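You operate a simulated robot arm through the tools that you are given. There is no shell and no other tool. Be economical: measure what you need, move in short steps, check, and stop when the job is done.

Carry out the task below with a simulated robot arm. There is one attempt and no reset: what you move stays moved.

Task
Clamp the small orange valve block in the vice, then turn it on and off again.
Fine: leave it clamped in the vice; leave the other valve blocks.
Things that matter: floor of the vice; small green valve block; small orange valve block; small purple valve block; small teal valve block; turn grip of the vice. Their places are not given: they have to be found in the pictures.

It is judged by the outcome, as a careful person would: the job done as asked, and still so three seconds after it is handed in. It fails if anything else is knocked over, pushed out of place, dropped, spilled or broken.

Robot
A 6-joint arm with a two-finger parallel gripper, fixed in place. Base frame: the origin is at the foot of the arm, x ahead of it, y to its left, z up; the work surface is at about z = 0.008. Lengths are in m, angles in degrees, forces in N, time in s.
With the tool pointing down near the work surface it reaches from about 0.18 to 0.46 m from the base axis. Its first joint turns from -70.0 to 70.0 degrees. Payload 1.9 kg.
Tool frame: the origin (TCP) lies between the finger pads and is the grasp point; the fingertips stand 0.023 m ahead of it; z points along the fingers, y is the line along which they close. Largest opening 0.094 m; finger width 0.038, thickness 0.01; the body of the gripper, 0.054 by 0.096 m, starts 0.039 m behind the TCP.
Orientation is told as [roll, pitch, yaw] about the base's x, y, z axes, in that order, counted from this pose: with the fingers straight down and closing along the base's y, the tool's x points along the base's -x, its y along +y and its z along -z.

Tools
- The arm moves only by the tool move_arm. Its argument "deltas" is one flat list of numbers, 7 for each row, row after row: the shift along the base's x, y, z in m, then the turn, a rotation vector about the base's x, y, z in degrees, then the gripper command, from -1 (shut) to 1 (fully open), values between in proportion. In form: [dx, dy, dz, ax, ay, az, jaw, dx, dy, dz, ax, ay, az, jaw, ...]. A call has 1 to 10 rows; each row shifts and turns the commanded pose from where the row before left it. Rows are played at 5 a second. More than 0.05 m and 8.6 degrees between two rows, or a gripper value outside its range, and nothing of the call is played. Where a pose cannot be reached the arm comes as near as it can. A force on the tool above 50 N (or 10 N above the force at the start of the call, whichever is more), or a blocked arm, ends the call early, and 0.2 s more pass. Each finger travels about 0.108 m/s and halts on what it meets, pressing with about 32 N; the grip force reading is that of the motor and also rises with nothing between the fingers. The clock runs only during rows and for 0.2 s after the last one: add rows that do not move to give the fingers time. The reply holds the time, the measured pose of the TCP, the force on the tool along the base axes, the opening and the grip force, in the units named above and with some noise, with the torque about the TCP (base axes, N m) and any sound that the robot's microphone picked up, and new pictures: "show" is both (left out), scene, wrist or none.
- Cameras (640 x 400 px; columns grow to the right, rows downward): "scene" is fixed at [0.0311, 0.292, 0.4457]; the picture's right is [-0.94, -0.34, 0.00], its down [-0.12, 0.34, -0.93] and it looks along [0.32, -0.88, -0.36] (base axes); focal length 293 px, centre (320, 200). "wrist" rides on the gripper at [0.086, 0.016, -0.074] in the tool frame; the picture's right is [-0.18, 0.98, 0.00], its down [-0.58, -0.11, -0.81] and it looks along [-0.79, -0.15, 0.59] (tool axes); focal length 243 px, centre (320, 200).
- point_at(camera, pixels): for up to 12 pixels [column, row] of the newest picture of that camera ("zoom" is the newest enlarged one), the place [x, y, z] in the base frame of the surface seen there, good to about 0.002 m. No time passes.
- inspect(camera, box): a new picture of the part [left, top, right, bottom] of that camera's present view, enlarged. No time passes.
- finish_job(): hands the job in; it is judged then, once.

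Work in short steps. Measure before you move; look again where a grasp or a placing could have gone wrong, and mend it. You have 80 turns and 200 pictures in all, those below and enlarged ones among them. Open the gripper and draw the arm clear of the work before you hand the job in, unless the task says otherwise; then end with one line.

The tools are called after "Request:" as a command line: name --argument value ..., lists and objects as JSON in quotes. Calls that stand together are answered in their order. move_arm: Moves the arm, as the interface text tells. Its arguments: {"type":"object","properties":{"deltas":{"type":"array","items":{"type":"number"}},"show":{"type":"string","enum":["both","scene","wrist","none"]}},"required":["deltas"]} The other tools are called the same way: point_at (camera, pixels) gives the place of the surface under pixels of a picture; inspect (camera, box) takes an enlarged picture of a part of a camera's view; finish_job () hands the job in.

At the start:

```text
time_s: 0.0
tool_pos: [0.2005, -0.2109, 0.3114]
tcp_rot: [0.0, -0.1, 0.1]
wrist_force: [-0.2, -0.2, 0.0]
moment: [0.02, 0.02, 0.02]
width: 0.094
grip_force: 0.0
```

scene: 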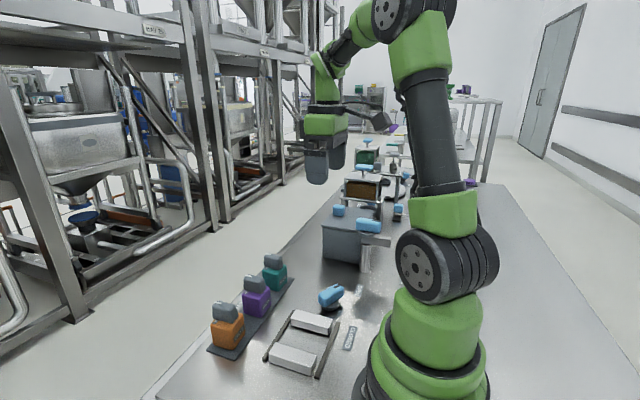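
wrist: 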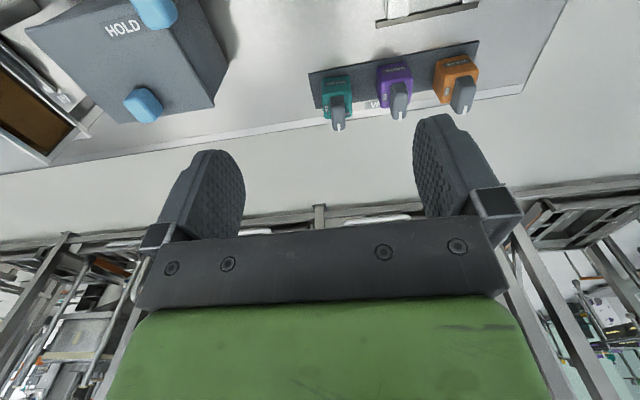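

The scene shows valve blocks on a strip (orange at 228,328), a vice-like thing at (303,343) with a blue turn grip at (330,297). I take enlarged views.

Request:
inspect --camera "scene" --box '[190, 230, 390, 390]'

Request:
inspect --camera "scene" --box '[280, 110, 480, 270]'

Request:
inspect --camera "wrist" --box '[290, 0, 570, 160]'

```text
2.50 times, centred on (290, 310) of scene
```

zoom: 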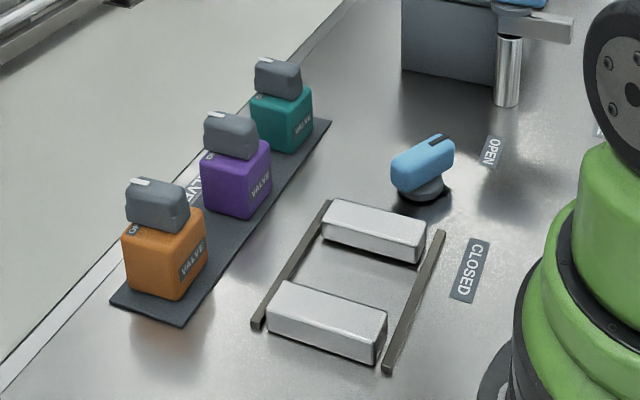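

```text
2.50 times, centred on (380, 190) of scene
```

zoom: 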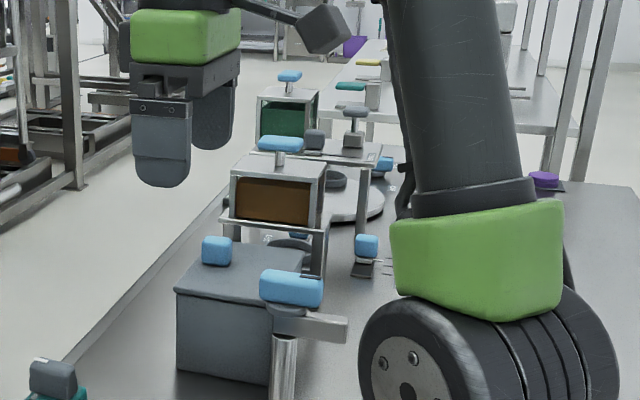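

```text
2.29 times, centred on (430, 80) of wrist
```

zoom: 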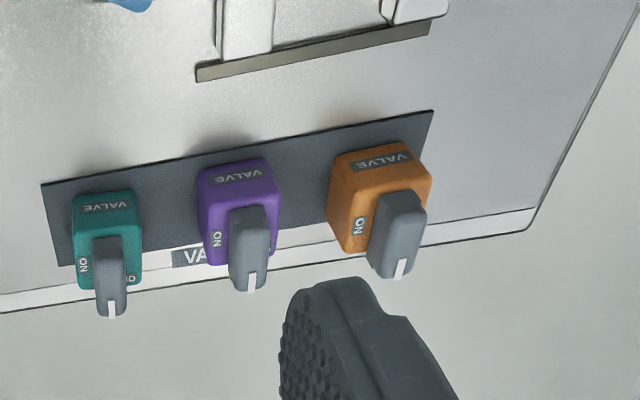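

The vice is two white jaws between rails; its blue grip has a dark mark near OPEN/CLOSED labels. I measure points in the scene picture.

Request:
point_at --camera "scene" --pixels '[[228, 327], [226, 311], [222, 316], [266, 293], [303, 345], [314, 317], [293, 352], [325, 300], [337, 288], [349, 338], [355, 290], [240, 322]]'

Request:
inspect --camera "scene" --box '[260, 270, 370, 380]'

Request:
inspect --camera "scene" --box '[200, 290, 270, 360]'

```text
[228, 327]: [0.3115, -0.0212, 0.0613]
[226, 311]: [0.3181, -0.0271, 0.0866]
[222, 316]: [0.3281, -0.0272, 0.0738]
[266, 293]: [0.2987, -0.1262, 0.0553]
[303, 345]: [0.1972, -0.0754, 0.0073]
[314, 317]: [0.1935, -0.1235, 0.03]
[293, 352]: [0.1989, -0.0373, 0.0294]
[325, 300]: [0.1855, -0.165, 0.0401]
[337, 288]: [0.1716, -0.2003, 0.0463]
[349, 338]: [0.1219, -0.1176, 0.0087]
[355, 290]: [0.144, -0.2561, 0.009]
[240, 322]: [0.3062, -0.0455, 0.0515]
```

```text
3.64 times, centred on (315, 325) of scene
```

zoom: 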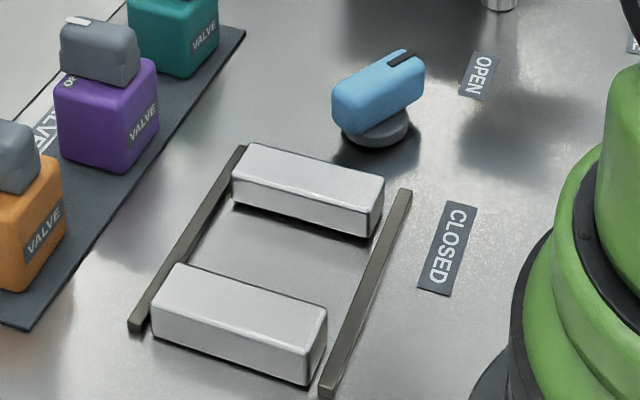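

```text
5.71 times, centred on (235, 325) of scene
```

zoom: 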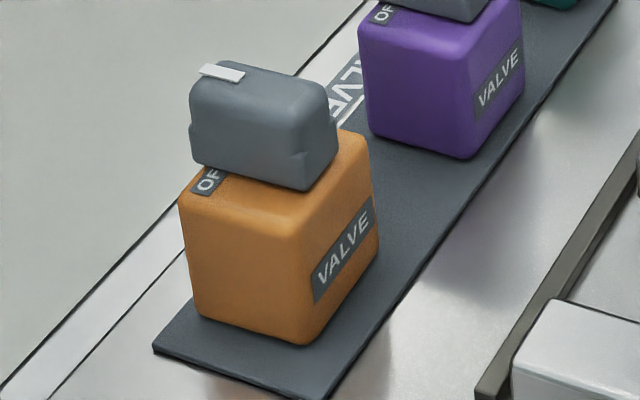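

I measure the orange block, its handle and labels in the wrist picture, and vice corners in the zoom.

Request:
point_at --camera "wrist" --pixels '[[441, 72], [476, 72], [448, 102], [437, 95], [444, 80], [465, 85], [463, 107], [457, 65], [399, 87], [336, 97]]'

Request:
point_at --camera "scene" --pixels '[[302, 314], [332, 322], [330, 330], [325, 338], [313, 375], [312, 357], [310, 361], [304, 370], [350, 377], [372, 327], [277, 350], [300, 373]]'

```text
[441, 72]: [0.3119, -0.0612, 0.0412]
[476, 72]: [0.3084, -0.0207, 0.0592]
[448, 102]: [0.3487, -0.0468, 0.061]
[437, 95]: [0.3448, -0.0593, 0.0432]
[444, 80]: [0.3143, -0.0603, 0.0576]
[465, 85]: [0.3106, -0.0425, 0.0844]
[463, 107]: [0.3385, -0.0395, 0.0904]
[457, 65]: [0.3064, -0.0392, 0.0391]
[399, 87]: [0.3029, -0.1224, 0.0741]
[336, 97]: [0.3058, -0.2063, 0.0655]
```

```text
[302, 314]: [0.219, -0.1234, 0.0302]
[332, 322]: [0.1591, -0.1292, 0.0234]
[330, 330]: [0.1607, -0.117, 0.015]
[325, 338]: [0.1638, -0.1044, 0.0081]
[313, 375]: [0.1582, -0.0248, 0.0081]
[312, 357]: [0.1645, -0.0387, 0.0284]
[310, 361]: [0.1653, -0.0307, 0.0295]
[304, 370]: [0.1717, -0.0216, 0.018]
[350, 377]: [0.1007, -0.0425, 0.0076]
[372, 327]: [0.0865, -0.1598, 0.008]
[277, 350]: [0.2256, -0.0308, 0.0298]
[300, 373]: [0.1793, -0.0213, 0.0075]
```

The orange block spans roughly x 0.305–0.349, y −0.061–−0.018, with its handle along x. I move closer to read its labels before grasping.

Request:
move_arm --deltas '[0.004, 0.036, -0.01, 0, 0, 0, 1, 0.004, 0.036, -0.01, 0, 0, 0, 1, 0.004, 0.036, -0.03, 0, 0, 0, 1, 0.004, 0.036, -0.03, 0, 0, 0, 1, 0.004, 0.036, -0.03, 0, 0, 0, 1]'

```text
time_s: 1.2
tool_pos: [0.2229, -0.0298, 0.1997]
tcp_rot: [0.0, 0.0, -0.1]
wrist_force: [-0.2, 0.1, 0.4]
moment: [-0.02, -0.03, 0.06]
width: 0.0942
grip_force: 0.0
```

scene: 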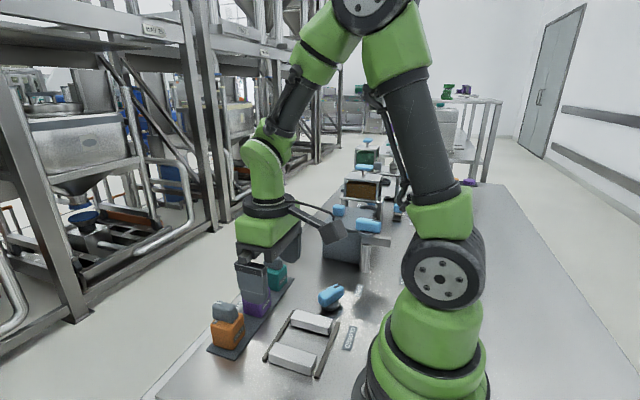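
wrist: 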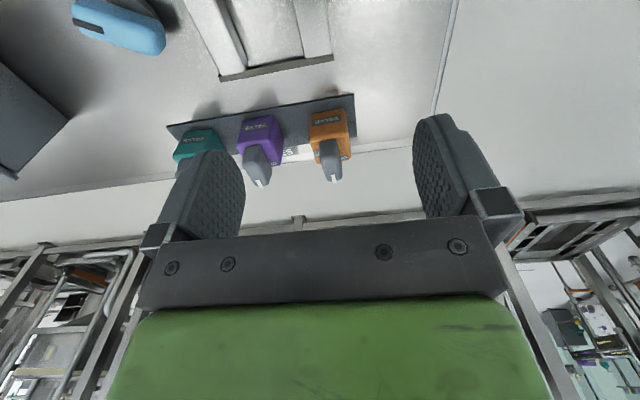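

I enlarge the orange handle and the vice in the wrist view.

Request:
inspect --camera "wrist" --box '[220, 90, 380, 200]'

Request:
inspect --camera "wrist" --box '[60, 0, 360, 100]'

```text
3.64 times, centred on (300, 145) of wrist
```

zoom: 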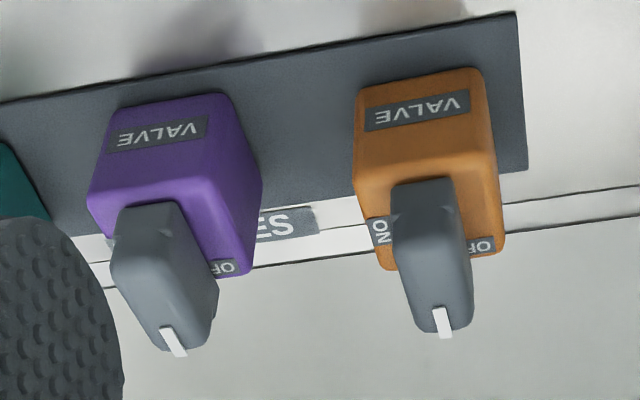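

```text
2.13 times, centred on (210, 50) of wrist
```

zoom: 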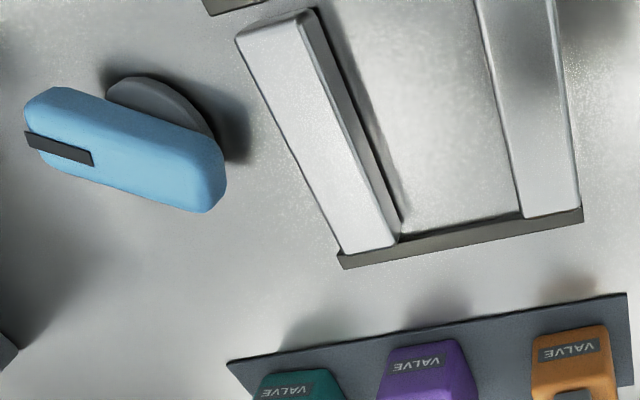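

I measure the turn grip's ends and mark, and the jaws' inner faces, in this zoom.

Request:
point_at --camera "zoom" --pixels '[[35, 140], [90, 158], [60, 95], [205, 140], [195, 205], [125, 150], [320, 20], [395, 235], [490, 30], [525, 212], [455, 130], [255, 45]]'

Request:
point_at --camera "scene" --pixels '[[354, 290], [349, 338], [331, 296], [330, 306], [322, 304]]'

```text
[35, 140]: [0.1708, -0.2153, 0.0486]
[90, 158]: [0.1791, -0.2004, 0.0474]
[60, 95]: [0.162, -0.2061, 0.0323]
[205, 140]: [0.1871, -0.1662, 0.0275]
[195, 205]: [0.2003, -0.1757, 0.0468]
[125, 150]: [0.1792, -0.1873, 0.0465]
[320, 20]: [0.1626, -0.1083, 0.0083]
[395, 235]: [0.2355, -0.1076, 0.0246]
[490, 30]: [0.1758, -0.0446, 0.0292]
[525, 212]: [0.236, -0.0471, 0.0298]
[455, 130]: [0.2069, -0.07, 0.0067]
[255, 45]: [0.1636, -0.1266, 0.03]
```

```text
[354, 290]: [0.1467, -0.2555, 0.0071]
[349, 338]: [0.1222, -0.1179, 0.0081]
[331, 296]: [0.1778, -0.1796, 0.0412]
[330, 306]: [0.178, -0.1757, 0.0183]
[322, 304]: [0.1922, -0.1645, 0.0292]
```

Jaw faces are at y≈−0.108 and −0.046, rails x≈0.163–0.237; the grip mark points ≈241° (OPEN). Now I measure the orange block/handle edges precisely.

Request:
inspect --camera "wrist" --box '[300, 100, 364, 190]'

Request:
inspect --camera "scene" --box '[200, 290, 260, 360]'

```text
4.44 times, centred on (332, 145) of wrist
```

zoom: 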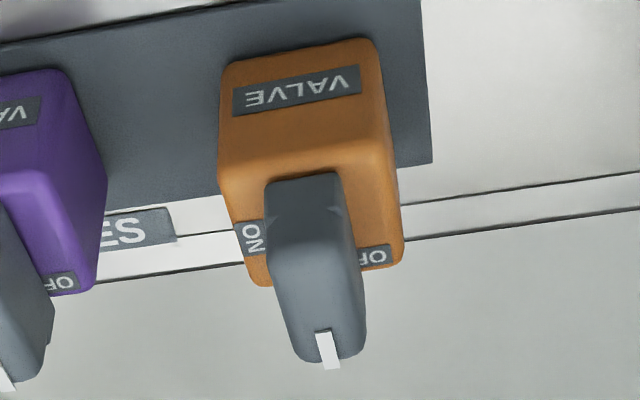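

```text
5.71 times, centred on (230, 325) of scene
```

zoom: 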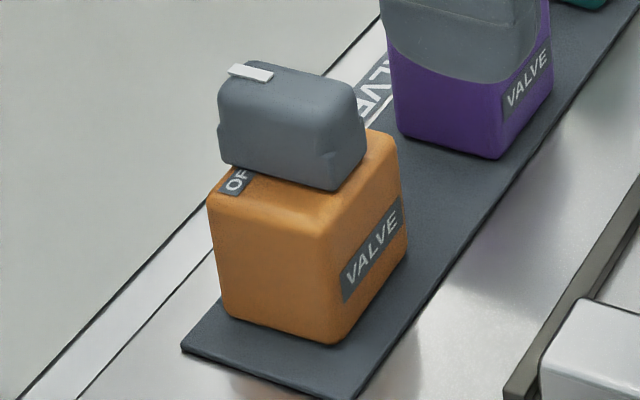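

Request:
point_at --camera "zoom" --pixels '[[225, 195], [325, 230], [395, 150], [240, 70], [357, 90], [222, 110], [350, 180], [270, 270], [340, 325], [225, 310], [380, 240], [280, 365]]'

Request:
point_at --camera "wrist" --pixels '[[325, 138], [321, 152], [338, 155], [333, 177], [325, 144], [338, 144]]'

```text
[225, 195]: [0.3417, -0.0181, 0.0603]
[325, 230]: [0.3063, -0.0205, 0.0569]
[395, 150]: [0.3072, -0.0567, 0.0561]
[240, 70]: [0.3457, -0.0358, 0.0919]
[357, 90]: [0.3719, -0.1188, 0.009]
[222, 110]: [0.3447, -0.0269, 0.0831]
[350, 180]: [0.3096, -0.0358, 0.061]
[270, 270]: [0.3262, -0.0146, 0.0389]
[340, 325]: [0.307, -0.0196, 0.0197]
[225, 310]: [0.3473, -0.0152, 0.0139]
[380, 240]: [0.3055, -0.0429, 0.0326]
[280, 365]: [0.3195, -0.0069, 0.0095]
```

```text
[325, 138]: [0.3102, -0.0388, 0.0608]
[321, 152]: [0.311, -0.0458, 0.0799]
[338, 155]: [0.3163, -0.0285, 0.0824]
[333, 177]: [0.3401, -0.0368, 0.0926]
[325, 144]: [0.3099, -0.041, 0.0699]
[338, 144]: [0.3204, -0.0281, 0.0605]
```

The orange block centre is ≈(0.327, −0.038), top z≈0.061, handle top ≈0.092. I turn the gripper −90° so it closes along x and move over the block.

Request:
move_arm --deltas '[0.0104, -0.0008, -0.003, 0, 0, -8.5, 1, 0.0104, -0.0008, -0.003, 0, 0, -8.5, 1, 0.0104, -0.0008, -0.003, 0, 0, -8.5, 1, 0.0104, -0.0008, -0.003, 0, 0, -8.5, 1, 0.0104, -0.0008, -0.003, 0, 0, -8.5, 1, 0.0104, -0.0008, -0.003, 0, 0, -8.5, 1, 0.0104, -0.0008, -0.003, 0, 0, -8.5, 1, 0.0104, -0.0008, -0.003, 0, 0, -8.5, 1, 0.0104, -0.0008, -0.003, 0, 0, -8.5, 1, 0.0104, -0.0008, -0.003, 0, 0, -8.5, 1]' --show "none"

Request:
move_arm --deltas '[0, 0, -0.01, 0, 0, -5, 1, 0, 0, 0, 0, 0, 0, 1]'

```text
time_s: 3.4
tool_pos: [0.3229, -0.0393, 0.1715]
tcp_rot: [0.1, 0.0, -85.1]
wrist_force: [0.3, -0.5, -0.5]
moment: [-0.01, 0.01, -0.01]
width: 0.0943
grip_force: 0.1
```

```text
time_s: 4.0
tool_pos: [0.3251, -0.0391, 0.1602]
tcp_rot: [0.0, 0.0, -90.1]
wrist_force: [-0.1, -0.9, -0.7]
moment: [-0.01, 0.0, -0.01]
width: 0.0943
grip_force: 0.0
```

scene: 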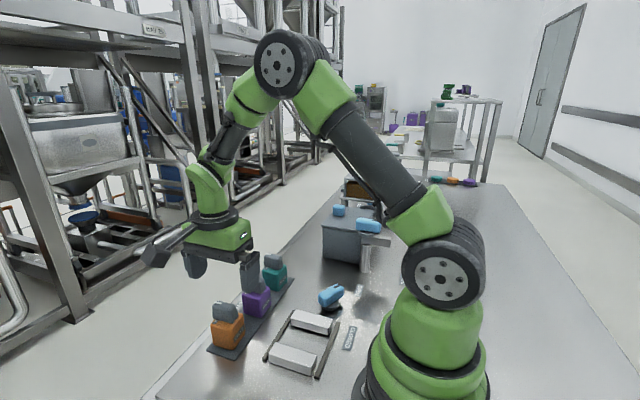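
wrist: 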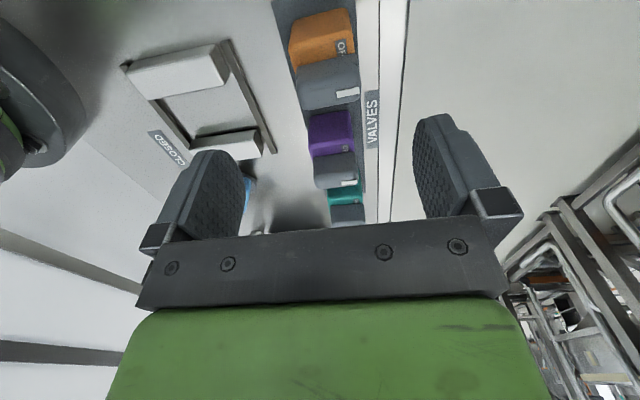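

The gripper is above the block and nothing lies between. I descend to z 0.060 and check with pictures before closing.

Request:
move_arm --deltas '[0.002, 0.001, -0.03, 0, 0, 0, 1, 0, 0, -0.03, 0, 0, 0, 1, 0, 0, -0.02, 0, 0, 0, 1, 0, 0, -0.01, 0, 0, 0, 1, 0, 0, -0.01, 0, 0, 0, 1, 0, 0, 0, 0, 0, 0, 1]'

```text
time_s: 5.4
tool_pos: [0.3281, -0.0369, 0.0607]
tcp_rot: [0.0, -0.1, -90.0]
wrist_force: [0.6, -0.5, -0.1]
moment: [-0.02, 0.01, 0.02]
width: 0.094
grip_force: 0.0
```

scene: 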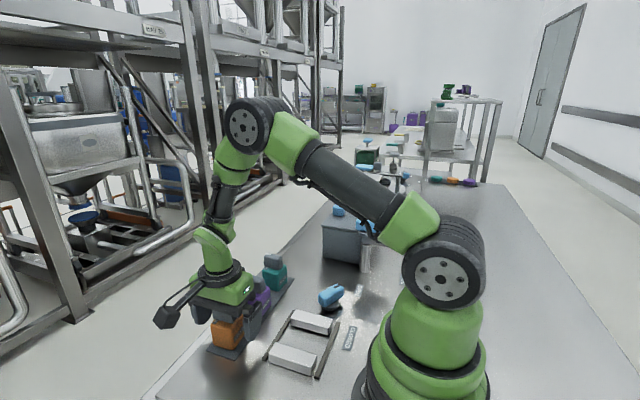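
wrist: 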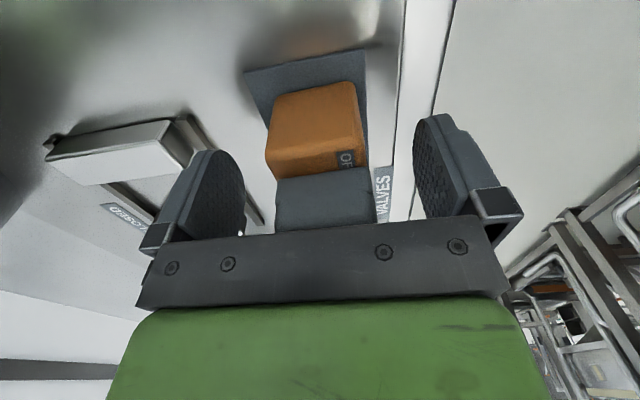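

Fingers straddle the block (handle at (325,195) between them). I close.

Request:
move_arm --deltas '[0, 0, -0.001, 0, 0, 0, 0.3, 0, 0, 0, 0, 0, 0, -0.1, 0, 0, 0, 0, 0, 0, -0.5, 0, 0, 0, 0, 0, 0, -0.5, 0, 0, 0, 0, 0, 0, -0.5]' --show "wrist"

```text
time_s: 6.6
tool_pos: [0.328, -0.036, 0.0605]
tcp_rot: [0.0, 0.0, -90.0]
wrist_force: [-0.4, -0.6, 7.8]
moment: [-0.07, 0.23, 0.03]
width: 0.0444
grip_force: 31.7
```

wrist: 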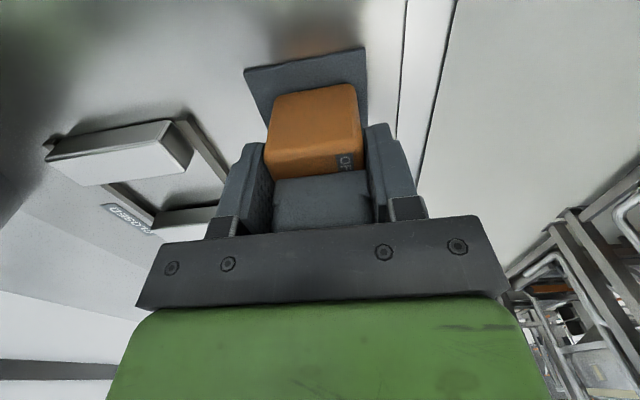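

Width 0.0444: gripped. I lift gently 2 mm, then up.

Request:
move_arm --deltas '[0, 0, 0.004, 0, 0, 0, -0.5, 0, 0, 0.02, 0, 0, 0, -0.5, 0, 0, 0.03, 0, 0, 0, -0.5, 0, 0, 0, 0, 0, 0, -0.5]'

```text
time_s: 7.6
tool_pos: [0.3281, -0.0383, 0.1145]
tcp_rot: [-0.1, 0.0, -90.0]
wrist_force: [-0.7, 0.0, -1.7]
moment: [0.01, -0.03, 0.01]
width: 0.0445
grip_force: 32.3
```

scene: 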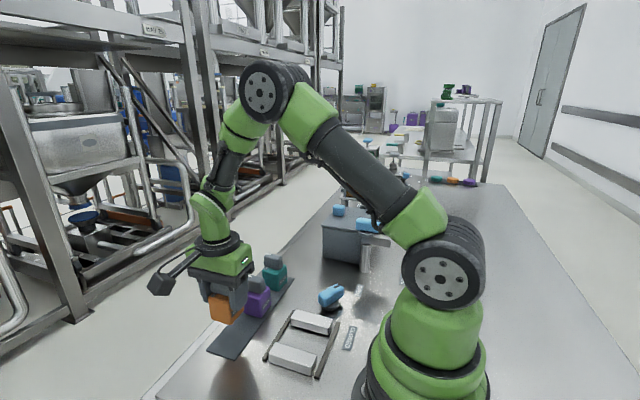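
wrist: 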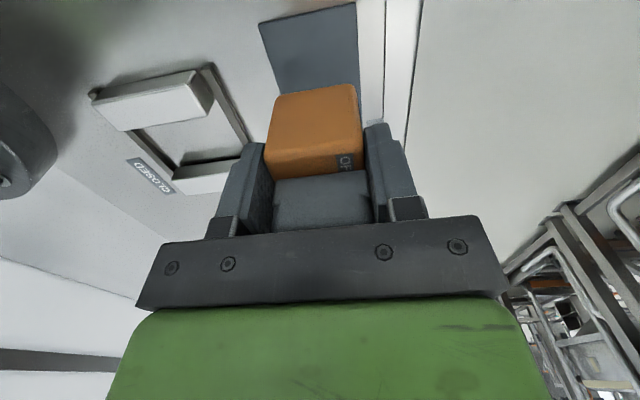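

Block is lifted. I carry it over the vice floor at about (0.199, −0.078).

Request:
move_arm --deltas '[-0.02, -0.006, 0.01, 0, 0, 0, -0.5, -0.03, -0.009, 0, 0, 0, 0, -0.5, -0.03, -0.009, 0, 0, 0, 0, -0.5, -0.03, -0.009, 0, 0, 0, 0, -0.5, -0.019, -0.0065, 0, 0, 0, 0, -0.5, 0, 0, 0, 0, 0, 0, -0.5]'

```text
time_s: 9.0
tool_pos: [0.1997, -0.0769, 0.1257]
tcp_rot: [0.0, 0.0, -90.1]
wrist_force: [-0.1, 0.1, -2.2]
moment: [0.02, 0.01, 0.0]
width: 0.0442
grip_force: 32.2
```

scene: 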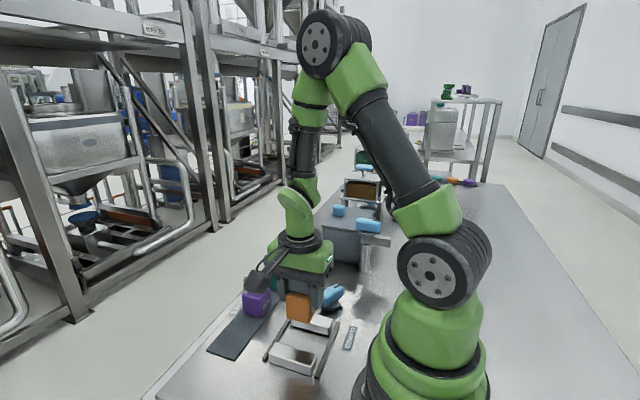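
wrist: 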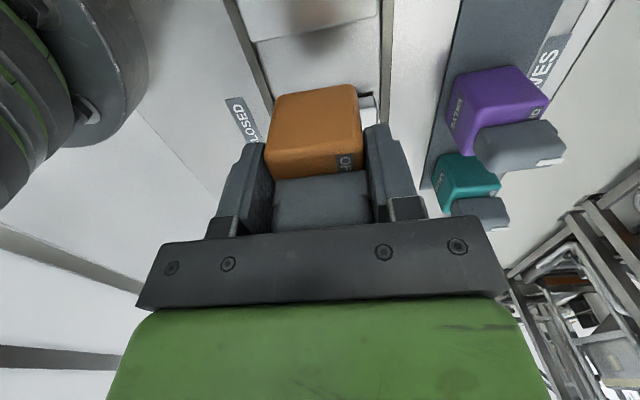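

I verify the block's actual position and the jaws before lowering.

Request:
point_at --camera "wrist" --pixels '[[290, 130], [315, 120], [345, 120], [315, 160], [310, 65], [290, 20], [245, 40], [387, 60], [372, 101]]'

Request:
inspect --camera "scene" --box '[240, 270, 360, 380]'

```text
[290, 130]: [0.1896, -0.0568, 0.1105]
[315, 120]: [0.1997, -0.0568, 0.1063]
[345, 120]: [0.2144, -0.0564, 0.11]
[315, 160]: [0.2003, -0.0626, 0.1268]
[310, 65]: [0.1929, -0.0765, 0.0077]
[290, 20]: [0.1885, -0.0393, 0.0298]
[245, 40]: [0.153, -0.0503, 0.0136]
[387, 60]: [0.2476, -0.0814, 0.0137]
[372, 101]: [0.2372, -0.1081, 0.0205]
```

```text
3.64 times, centred on (300, 325) of scene
```

zoom: 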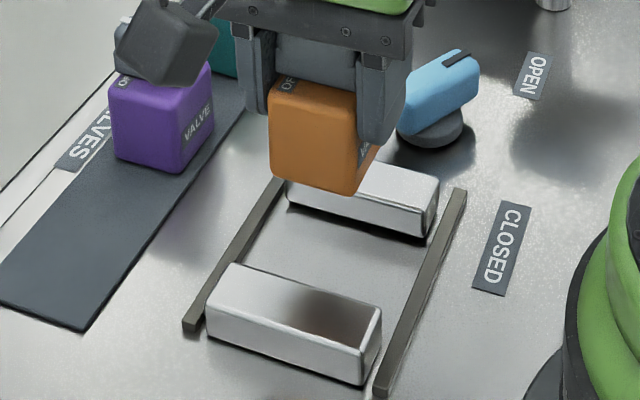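

Block is centred (+y face at −0.0567 → centre −0.078). I lower it onto the vice floor.

Request:
move_arm --deltas '[0, 0, -0.025, 0, 0, 0, -0.5, 0, 0, -0.025, 0, 0, 0, -0.5, 0, 0, -0.01, 0, 0, 0, -0.5, 0, 0, -0.004, 0, 0, 0, -0.5, 0, 0, -0.002, 0, 0, 0, -0.5, 0, 0, -0.001, 0, 0, 0, -0.5]'

```text
time_s: 10.4
tool_pos: [0.1989, -0.0764, 0.057]
tcp_rot: [0.1, 0.0, -90.0]
wrist_force: [0.3, 0.6, -1.6]
moment: [-0.01, -0.01, -0.01]
width: 0.0442
grip_force: 32.4
```

scene: 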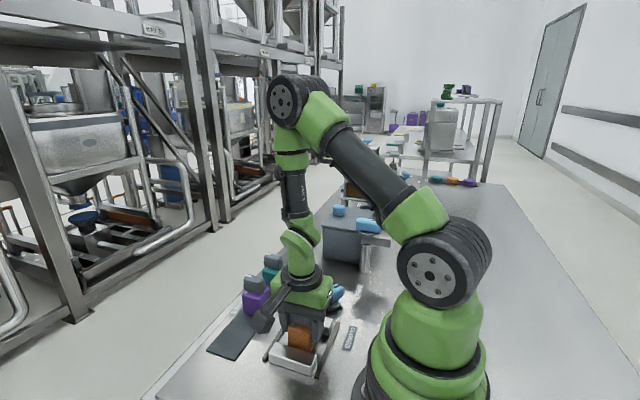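
wrist: 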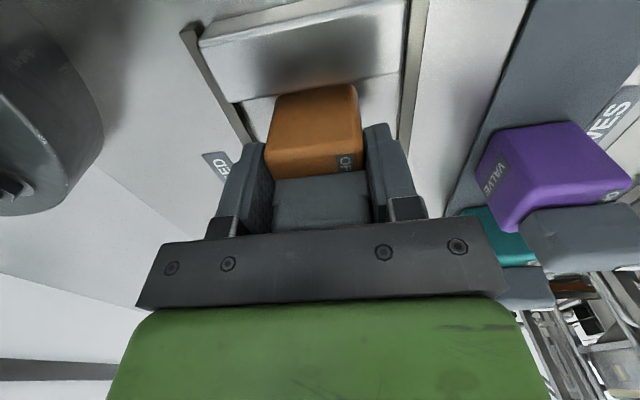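

No contact yet (force −1.6). I lower by millimetres.

Request:
move_arm --deltas '[0, 0, -0.001, 0, 0, 0, -0.5, 0, 0, -0.001, 0, 0, 0, -0.5, 0, 0, -0.001, 0, 0, 0, -0.5]' --show "none"

Request:
inspect --camera "scene" --box '[240, 280, 360, 390]'

```text
time_s: 11.2
tool_pos: [0.1983, -0.0778, 0.0551]
tcp_rot: [0.1, 0.0, -89.9]
wrist_force: [-0.6, -3.0, 25.4]
moment: [-0.14, 0.6, 0.09]
width: 0.0444
grip_force: 31.7
```

```text
3.64 times, centred on (300, 335) of scene
```

zoom: 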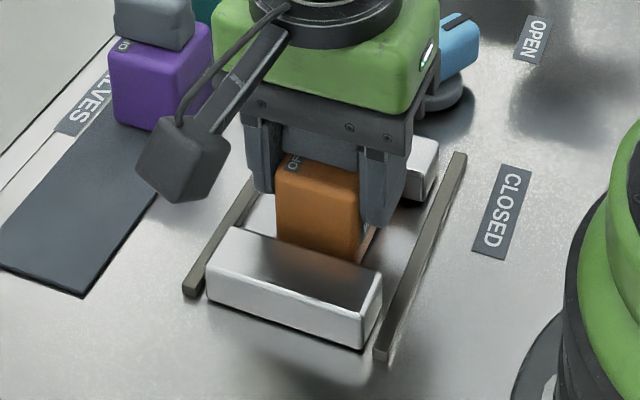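

Contact (25 N): block sits on the floor. I relieve 1 mm, open, and rise.

Request:
move_arm --deltas '[0, 0, 0.0015, 0, 0, 0, -0.5, 0, 0, 0, 0, 0, 0, 0.4, 0, 0, 0, 0, 0, 0, 0.4, 0, 0, 0.01, 0, 0, 0, 0.4, 0, 0, 0.03, 0, 0, 0, 0.4, 0, 0, 0.04, 0, 0, 0, 0.4]'

Request:
inspect --camera "scene" --box '[240, 270, 370, 390]'

```text
time_s: 12.6
tool_pos: [0.1982, -0.0755, 0.1352]
tcp_rot: [0.0, 0.0, -89.9]
wrist_force: [0.5, 0.9, 0.7]
moment: [0.03, 0.02, -0.03]
width: 0.0656
grip_force: 0.0
```

scene: 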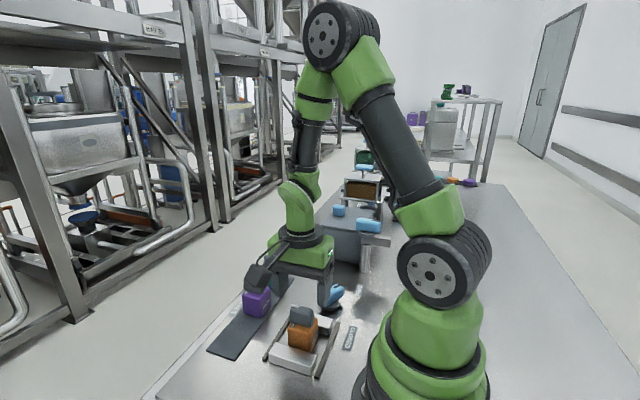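
wrist: 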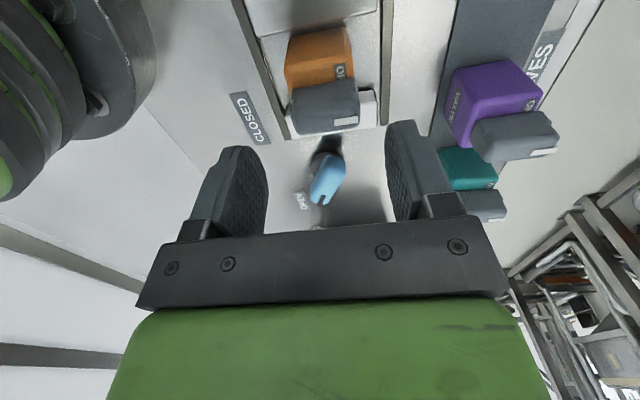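

```text
3.33 times, centred on (305, 330) of scene
```

zoom: 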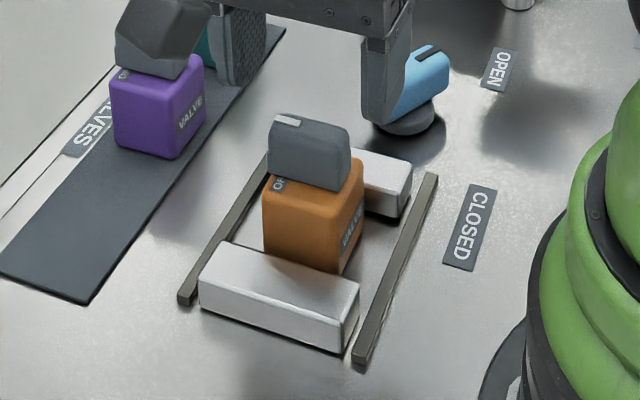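

The block stands in the vice. Before gripping the turn grip I check for obstacles near it (HOLD box, post) and refine its centre.

Request:
point_at --camera "wrist" --pixels '[[328, 180], [319, 200], [335, 162], [325, 158], [322, 190], [330, 170], [303, 200]]'

Request:
point_at --camera "scene" --pixels '[[340, 245], [322, 228], [345, 225], [368, 226], [380, 240], [365, 265], [355, 236], [338, 211]]'

Request:
inspect --camera "wrist" --box '[270, 80, 400, 230]'

```text
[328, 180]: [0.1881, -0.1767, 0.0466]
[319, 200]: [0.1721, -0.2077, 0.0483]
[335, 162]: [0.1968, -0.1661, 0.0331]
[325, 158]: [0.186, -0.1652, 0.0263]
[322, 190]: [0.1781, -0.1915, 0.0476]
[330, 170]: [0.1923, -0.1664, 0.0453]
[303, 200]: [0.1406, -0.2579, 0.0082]
```

```text
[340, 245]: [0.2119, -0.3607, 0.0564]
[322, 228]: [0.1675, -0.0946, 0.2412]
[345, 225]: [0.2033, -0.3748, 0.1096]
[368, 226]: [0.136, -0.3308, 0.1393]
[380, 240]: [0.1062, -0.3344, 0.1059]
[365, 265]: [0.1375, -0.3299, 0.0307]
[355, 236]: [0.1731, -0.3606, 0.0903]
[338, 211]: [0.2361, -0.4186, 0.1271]
```

```text
2.67 times, centred on (335, 155) of wrist
```

zoom: 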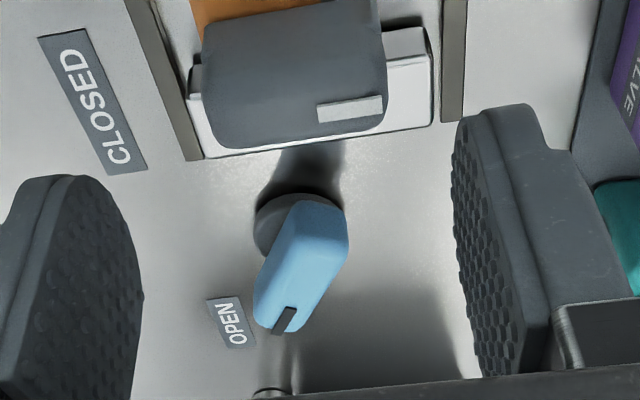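

Turn grip: axis from ≈(0.170,−0.216) to (0.194,−0.165), centre ≈(0.182,−0.190), mark at 241°. I move above it, turning to yaw +61 so the fingers straddle it and the closing turn (−110°) ends at a comfortable yaw.

Request:
move_arm --deltas '[0, 0, 0.02, 0, 0, 8.39, 0.4, 0, 0, 0.02, 0, 0, 8.39, 0.4, -0.002, -0.0143, 0, 0, 0, 8.39, 0.4, -0.002, -0.0143, 0, 0, 0, 8.39, 0.4, -0.002, -0.0143, 0, 0, 0, 8.39, 0.4, -0.002, -0.0143, 0, 0, 0, 8.39, 0.4, -0.002, -0.0143, 0, 0, 0, 8.39, 0.4, -0.002, -0.0143, 0, 0, 0, 8.39, 0.4, -0.002, -0.0143, 0, 0, 0, 8.39, 0.4, -0.002, -0.0143, 0, 0, 0, 8.39, 0.4]' --show "none"

Request:
move_arm --deltas '[0, 0, 0, 0, 0, 8.39, 0.4, 0, 0, 0, 0, 0, 8.39, 0.4, 0, 0, 0, 0, 0, 8.39, 0.4, 0, 0, 0, 0, 0, 8.39, 0.4, 0, 0, -0.02, 0, 0, 8.39, 0.4, 0, 0, -0.02, 0, 0, 8.39, 0.4, 0, 0, -0.02, 0, 0, 8.39, 0.4, 0, 0, 0, 0, 0, 8.39, 0.4, 0, 0, 0, 0, 0, 0, 0.4]'

```text
time_s: 14.8
tool_pos: [0.181, -0.1893, 0.1741]
tcp_rot: [0.0, 0.0, -6.0]
wrist_force: [0.1, -0.2, -0.3]
moment: [0.03, 0.0, -0.01]
width: 0.0656
grip_force: 0.2
```

```text
time_s: 16.8
tool_pos: [0.1832, -0.1928, 0.117]
tcp_rot: [0.0, -0.1, 61.1]
wrist_force: [0.9, -0.8, 0.0]
moment: [-0.02, -0.02, -0.02]
width: 0.0657
grip_force: 0.0
```

scene: 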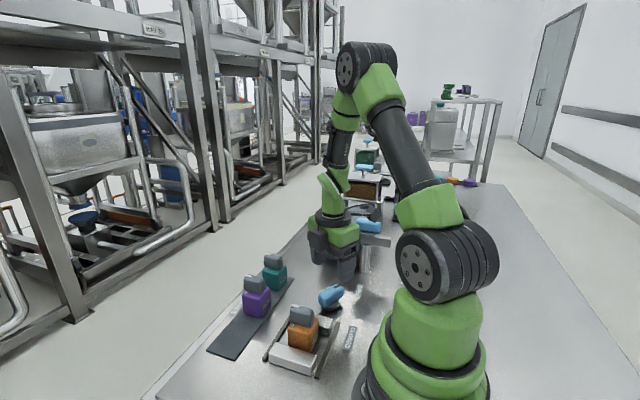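
wrist: 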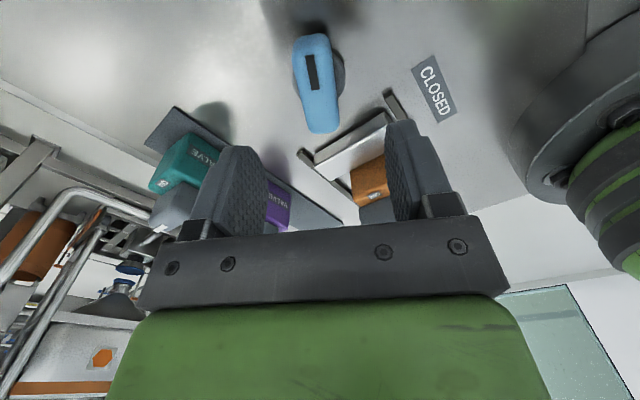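

The wrist view shows the grip from above (310,80). I measure it again for an exact centre.

Request:
inspect --camera "wrist" --box '[270, 20, 370, 145]'

Request:
point_at --camera "wrist" --pixels '[[308, 40], [313, 56], [314, 88], [318, 118], [325, 130], [297, 70], [331, 70], [307, 120], [335, 110], [342, 78]]'

```text
3.20 times, centred on (320, 82) of wrist
```

zoom: 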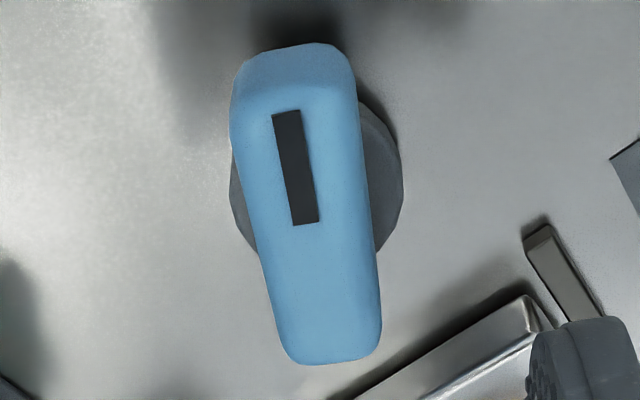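

```text
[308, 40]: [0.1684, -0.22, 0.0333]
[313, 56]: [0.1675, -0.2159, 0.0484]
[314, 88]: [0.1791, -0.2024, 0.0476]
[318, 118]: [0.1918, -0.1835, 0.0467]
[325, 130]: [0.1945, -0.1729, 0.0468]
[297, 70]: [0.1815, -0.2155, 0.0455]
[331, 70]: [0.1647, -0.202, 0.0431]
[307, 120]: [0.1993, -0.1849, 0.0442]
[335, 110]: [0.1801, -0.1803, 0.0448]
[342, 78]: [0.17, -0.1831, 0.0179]
```

Pivot ≈(0.182, −0.193), grip top z≈0.047, dial top ≈0.018. I descend to TCP z≈0.046 (fingertips 0.023).

Request:
move_arm --deltas '[-0.001, 0, -0.03, 0, 0, 0, 0.4, 0, 0, -0.025, 0, 0, 0, 0.4, 0, 0, -0.01, 0, 0, 0, 0.4, 0, 0, -0.006, 0, 0, 0, 0.4, 0, 0, 0, 0, 0, 0, 0.4]'

```text
time_s: 18.0
tool_pos: [0.1821, -0.1912, 0.0444]
tcp_rot: [0.0, 0.0, 61.1]
wrist_force: [-0.3, -1.0, 0.1]
moment: [0.02, 0.02, -0.01]
width: 0.0659
grip_force: 0.0
```

scene: 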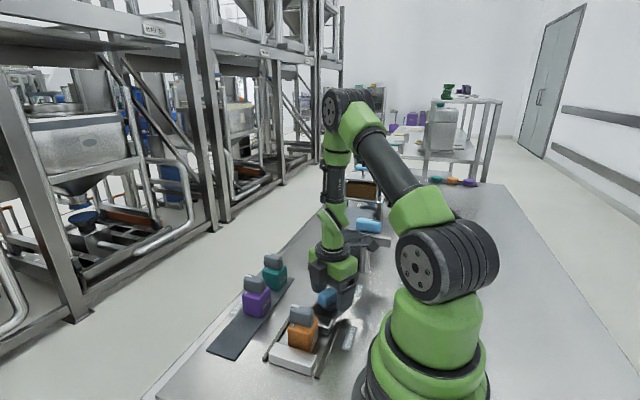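
wrist: 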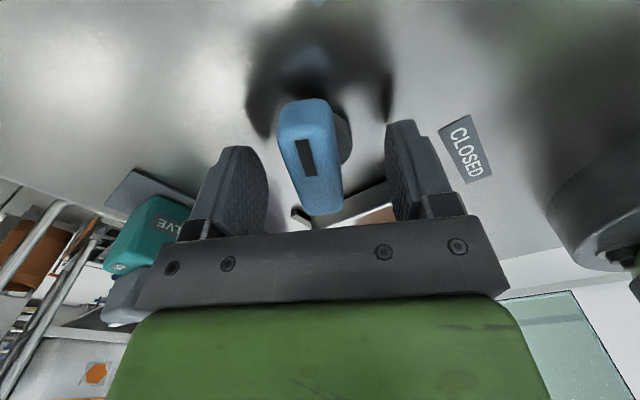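

Fingers straddle the grip. I close on it.

Request:
move_arm --deltas '[0, 0, 0, 0, 0, 0, -0.2, 0, 0, 0, 0, 0, 0, -0.8, 0, 0, 0, 0, 0, 0, -0.8, 0, 0, 0, 0, 0, 0, -0.8]' --show "wrist"

```text
time_s: 19.0
tool_pos: [0.1839, -0.1918, 0.0449]
tcp_rot: [-0.4, 0.2, 61.0]
wrist_force: [40.5, -7.1, -13.0]
moment: [0.02, 0.32, -1.21]
width: 0.0237
grip_force: 45.0
```

wrist: 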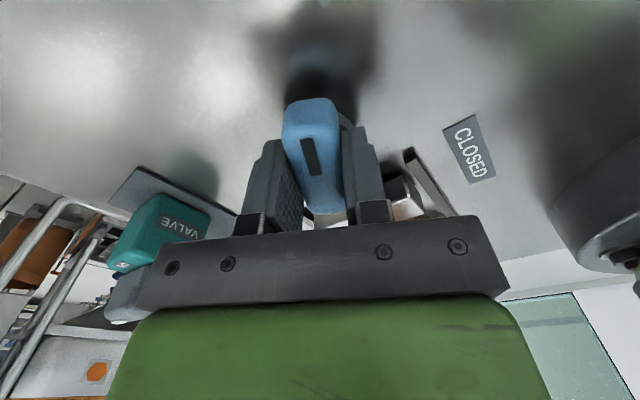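

The grip is held (width 0.0237), but 40 N side force and −1.2 N·m show I'm off-centre/askew. I relax by shifting (+0.003,−0.001) and turning −3°.

Request:
move_arm --deltas '[0.0015, -0.0005, 0, 0, 0, -1.5, -0.8, 0.0015, -0.0005, 0, 0, 0, -1.5, -0.8, 0, 0, 0, 0, 0, 0, -0.8]' --show "none"

```text
time_s: 19.8
tool_pos: [0.1844, -0.1917, 0.0463]
tcp_rot: [0.1, 0.0, 57.9]
wrist_force: [-28.5, -23.0, 17.6]
moment: [-0.76, -0.43, 0.08]
width: 0.0239
grip_force: 44.9
```

Overshot slightly in x; I correct by (−0.0012, −0.001).

Request:
move_arm --deltas '[-0.0012, -0.001, 0, 0, 0, 0, -0.8, 0, 0, 0, 0, 0, 0, -0.8]' --show "none"

```text
time_s: 20.4
tool_pos: [0.1852, -0.1911, 0.045]
tcp_rot: [0.0, -0.2, 58.1]
wrist_force: [12.7, 26.6, 25.9]
moment: [-0.08, -0.98, 0.04]
width: 0.0242
grip_force: 44.6
```

Forces are moderate. I begin turning clockwise toward CLOSED in small steps.

Request:
move_arm --deltas '[0.0005, 0.001, 0, 0, 0, -4, -0.8, 0, 0, 0, 0, 0, -6, -0.8, 0, 0, 0, 0, 0, -6, -0.8]' --show "none"

```text
time_s: 21.2
tool_pos: [0.182, -0.1917, 0.0439]
tcp_rot: [0.1, 0.0, 41.7]
wrist_force: [-17.1, 7.4, 37.8]
moment: [-0.16, -0.11, 0.09]
width: 0.0242
grip_force: 45.2
```

It turns freely. I raise 1 mm to relieve the z force and continue.

Request:
move_arm --deltas '[0, 0, 0.001, 0, 0, -6, -0.8, 0, 0, 0, 0, 0, -8, -0.8, 0, 0, 0, 0, 0, -8, -0.8, 0, 0, 0, 0, 0, -8, -0.8]'

```text
time_s: 22.3
tool_pos: [0.1824, -0.1913, 0.0433]
tcp_rot: [0.4, 0.1, 12.4]
wrist_force: [-0.3, 4.6, -1.9]
moment: [-0.92, -0.08, 0.03]
width: 0.024
grip_force: 44.6
stopped in row 4: the force on the tool passed its limit at 54 N (the readings are from after the stop); the commanded pose is now the measured one
```

scene: 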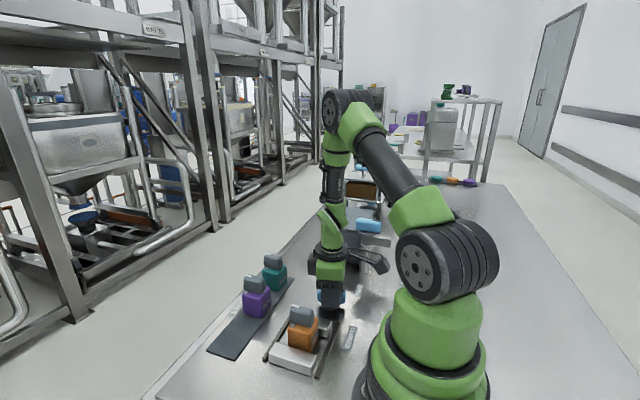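
wrist: 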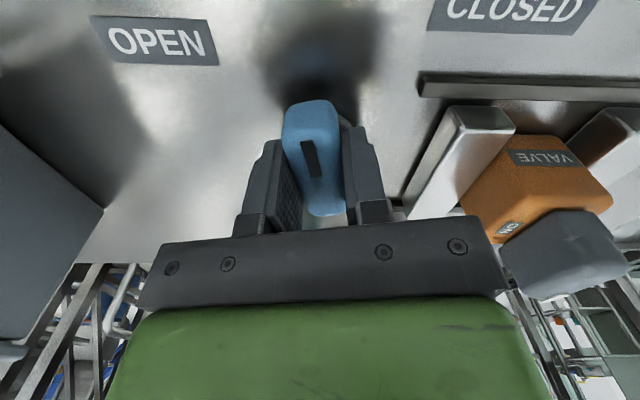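

The grip turned to ≈193°. The pose was reset with low forces; I continue.

Request:
move_arm --deltas '[0, 0, 0, 0, 0, -6, -0.8, 0, 0, 0, 0, 0, -6, -0.8, 0, 0, 0, 0, 0, -6, -0.8, 0, 0, 0, 0, 0, -6, -0.8]' --show "scene"

Request:
inspect --camera "scene" --box '[250, 280, 370, 390]'

```text
time_s: 23.3
tool_pos: [0.1808, -0.1903, 0.044]
tcp_rot: [0.6, 0.3, -11.4]
wrist_force: [-3.4, 4.5, 5.4]
moment: [-1.09, -0.18, 0.04]
width: 0.024
grip_force: 45.4
stopped in row 4: the force on the tool passed its limit at 50 N (the readings are from after the stop); the commanded pose is now the measured one
```

scene: 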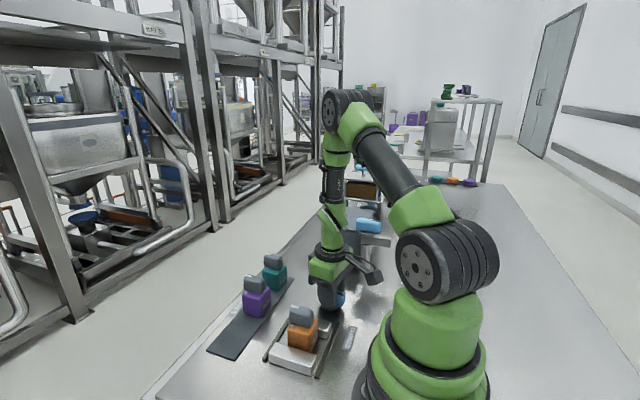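

```text
3.64 times, centred on (310, 335) of scene
```

zoom: 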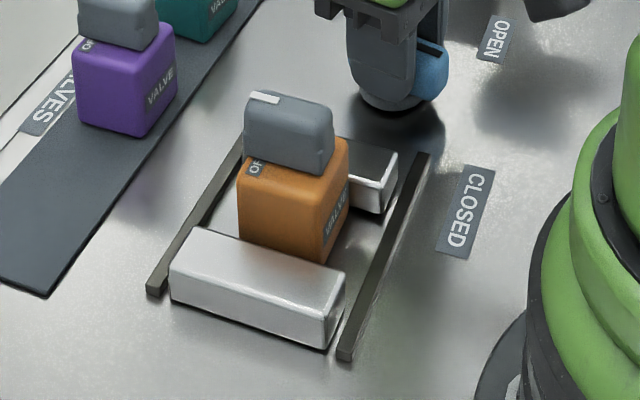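

Jaws are closing in. I correct the small tilt and continue turning.

Request:
move_arm --deltas '[0, 0, 0, -0.6, -0.3, -4, -0.8, 0, 0, 0, 0, 0, -6, -0.8, 0, 0, 0, 0, 0, -6, -0.8, 0, 0, 0, 0, 0, -6, -0.8]' --show "none"

Request:
inspect --camera "scene" --box '[250, 280, 370, 390]'

```text
time_s: 24.3
tool_pos: [0.1815, -0.1871, 0.0448]
tcp_rot: [0.0, 0.3, -33.6]
wrist_force: [12.6, 47.6, 11.5]
moment: [-0.68, -1.0, 0.11]
width: 0.0237
grip_force: 45.0
```

```text
3.64 times, centred on (310, 335) of scene
```

zoom: 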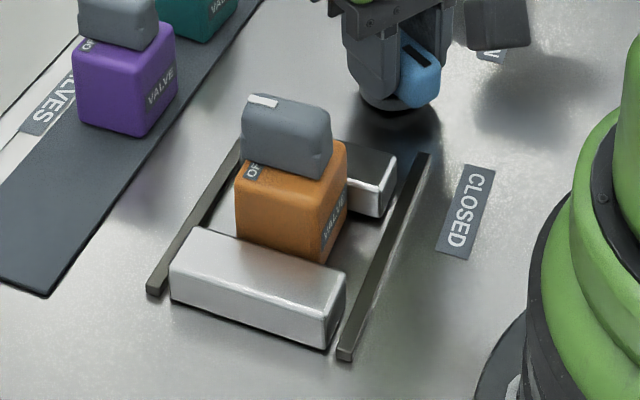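

Force +47 N in y: I follow with +2 mm in y and keep turning toward CLOSED.

Request:
move_arm --deltas '[0.0005, 0.002, 0, 0, 0, 0, -0.8, 0, 0, 0, 0, 0, -5, -0.8, 0, 0, 0, 0, 0, -5, -0.8, 0, 0, 0, 0, 0, -4, -0.8]'

Request:
inspect --camera "scene" --box '[250, 280, 370, 390]'

```text
time_s: 25.3
tool_pos: [0.1824, -0.1886, 0.0443]
tcp_rot: [0.2, -0.1, -47.5]
wrist_force: [23.8, 20.2, -34.2]
moment: [0.5, 0.55, 0.08]
width: 0.0239
grip_force: 45.2
```

scene: 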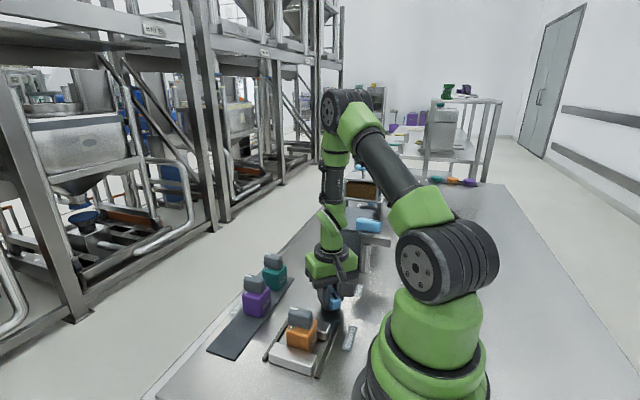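
wrist: 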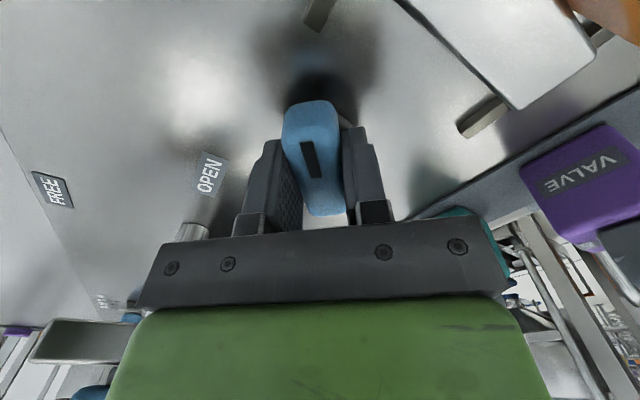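

```text
3.64 times, centred on (310, 335) of scene
```

zoom: 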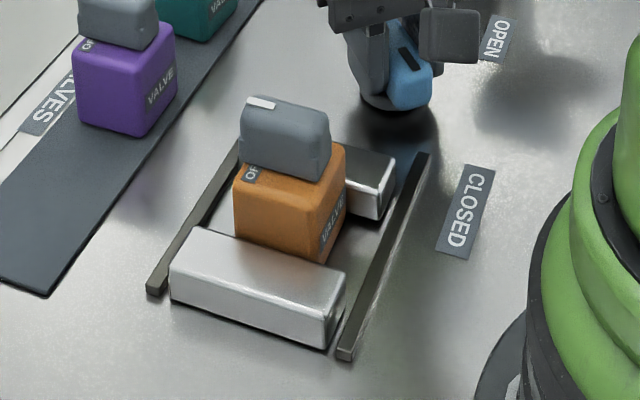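

The grip's mark now is near CLOSED. I measure the jaws relative to the block.

Request:
point_at --camera "zoom" --pixels '[[260, 262], [340, 275], [190, 235], [270, 235], [238, 220], [375, 160], [350, 180], [385, 195], [340, 215], [335, 235], [320, 200], [455, 230]]'

Request:
inspect --camera "scene" --box '[280, 300, 340, 360]'

```text
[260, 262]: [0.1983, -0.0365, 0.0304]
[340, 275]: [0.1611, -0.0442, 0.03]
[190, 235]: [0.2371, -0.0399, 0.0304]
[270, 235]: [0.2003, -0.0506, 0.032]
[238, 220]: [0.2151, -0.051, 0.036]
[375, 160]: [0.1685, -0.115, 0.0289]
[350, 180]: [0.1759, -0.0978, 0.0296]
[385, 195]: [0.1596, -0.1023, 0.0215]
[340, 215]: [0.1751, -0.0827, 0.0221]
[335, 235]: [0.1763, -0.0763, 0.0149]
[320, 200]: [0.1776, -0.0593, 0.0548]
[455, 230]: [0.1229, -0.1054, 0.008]
```

```text
6.67 times, centred on (310, 330) of scene
```

zoom: 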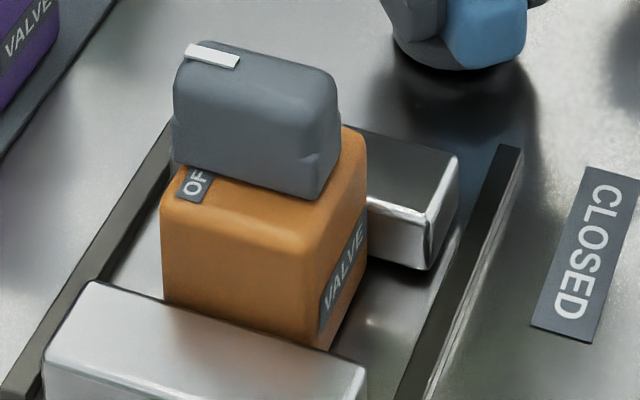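

Block has been pushed to y −0.051 but the near jaw is at ≈−0.046, so a little more closing is needed. I keep turning.

Request:
move_arm --deltas '[0.001, 0.001, -0.0005, 0, 0, -4, -0.8, 0, 0, 0, 0, 0, -5, -0.8, 0, 0, 0, 0, 0, -5, -0.8]' --show "none"

Request:
inspect --camera "scene" --box '[270, 280, 370, 370]'

```text
time_s: 26.1
tool_pos: [0.1833, -0.1873, 0.0442]
tcp_rot: [0.2, -0.2, -61.2]
wrist_force: [-9.7, -19.1, -9.7]
moment: [0.73, 0.96, 1.39]
width: 0.0241
grip_force: 45.3
```

```text
4.44 times, centred on (320, 325) of scene
```

zoom: 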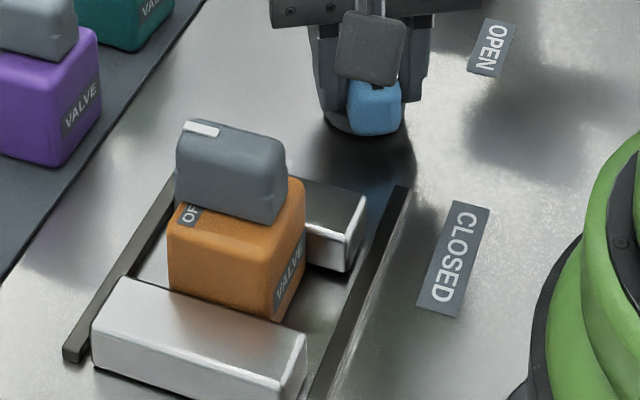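

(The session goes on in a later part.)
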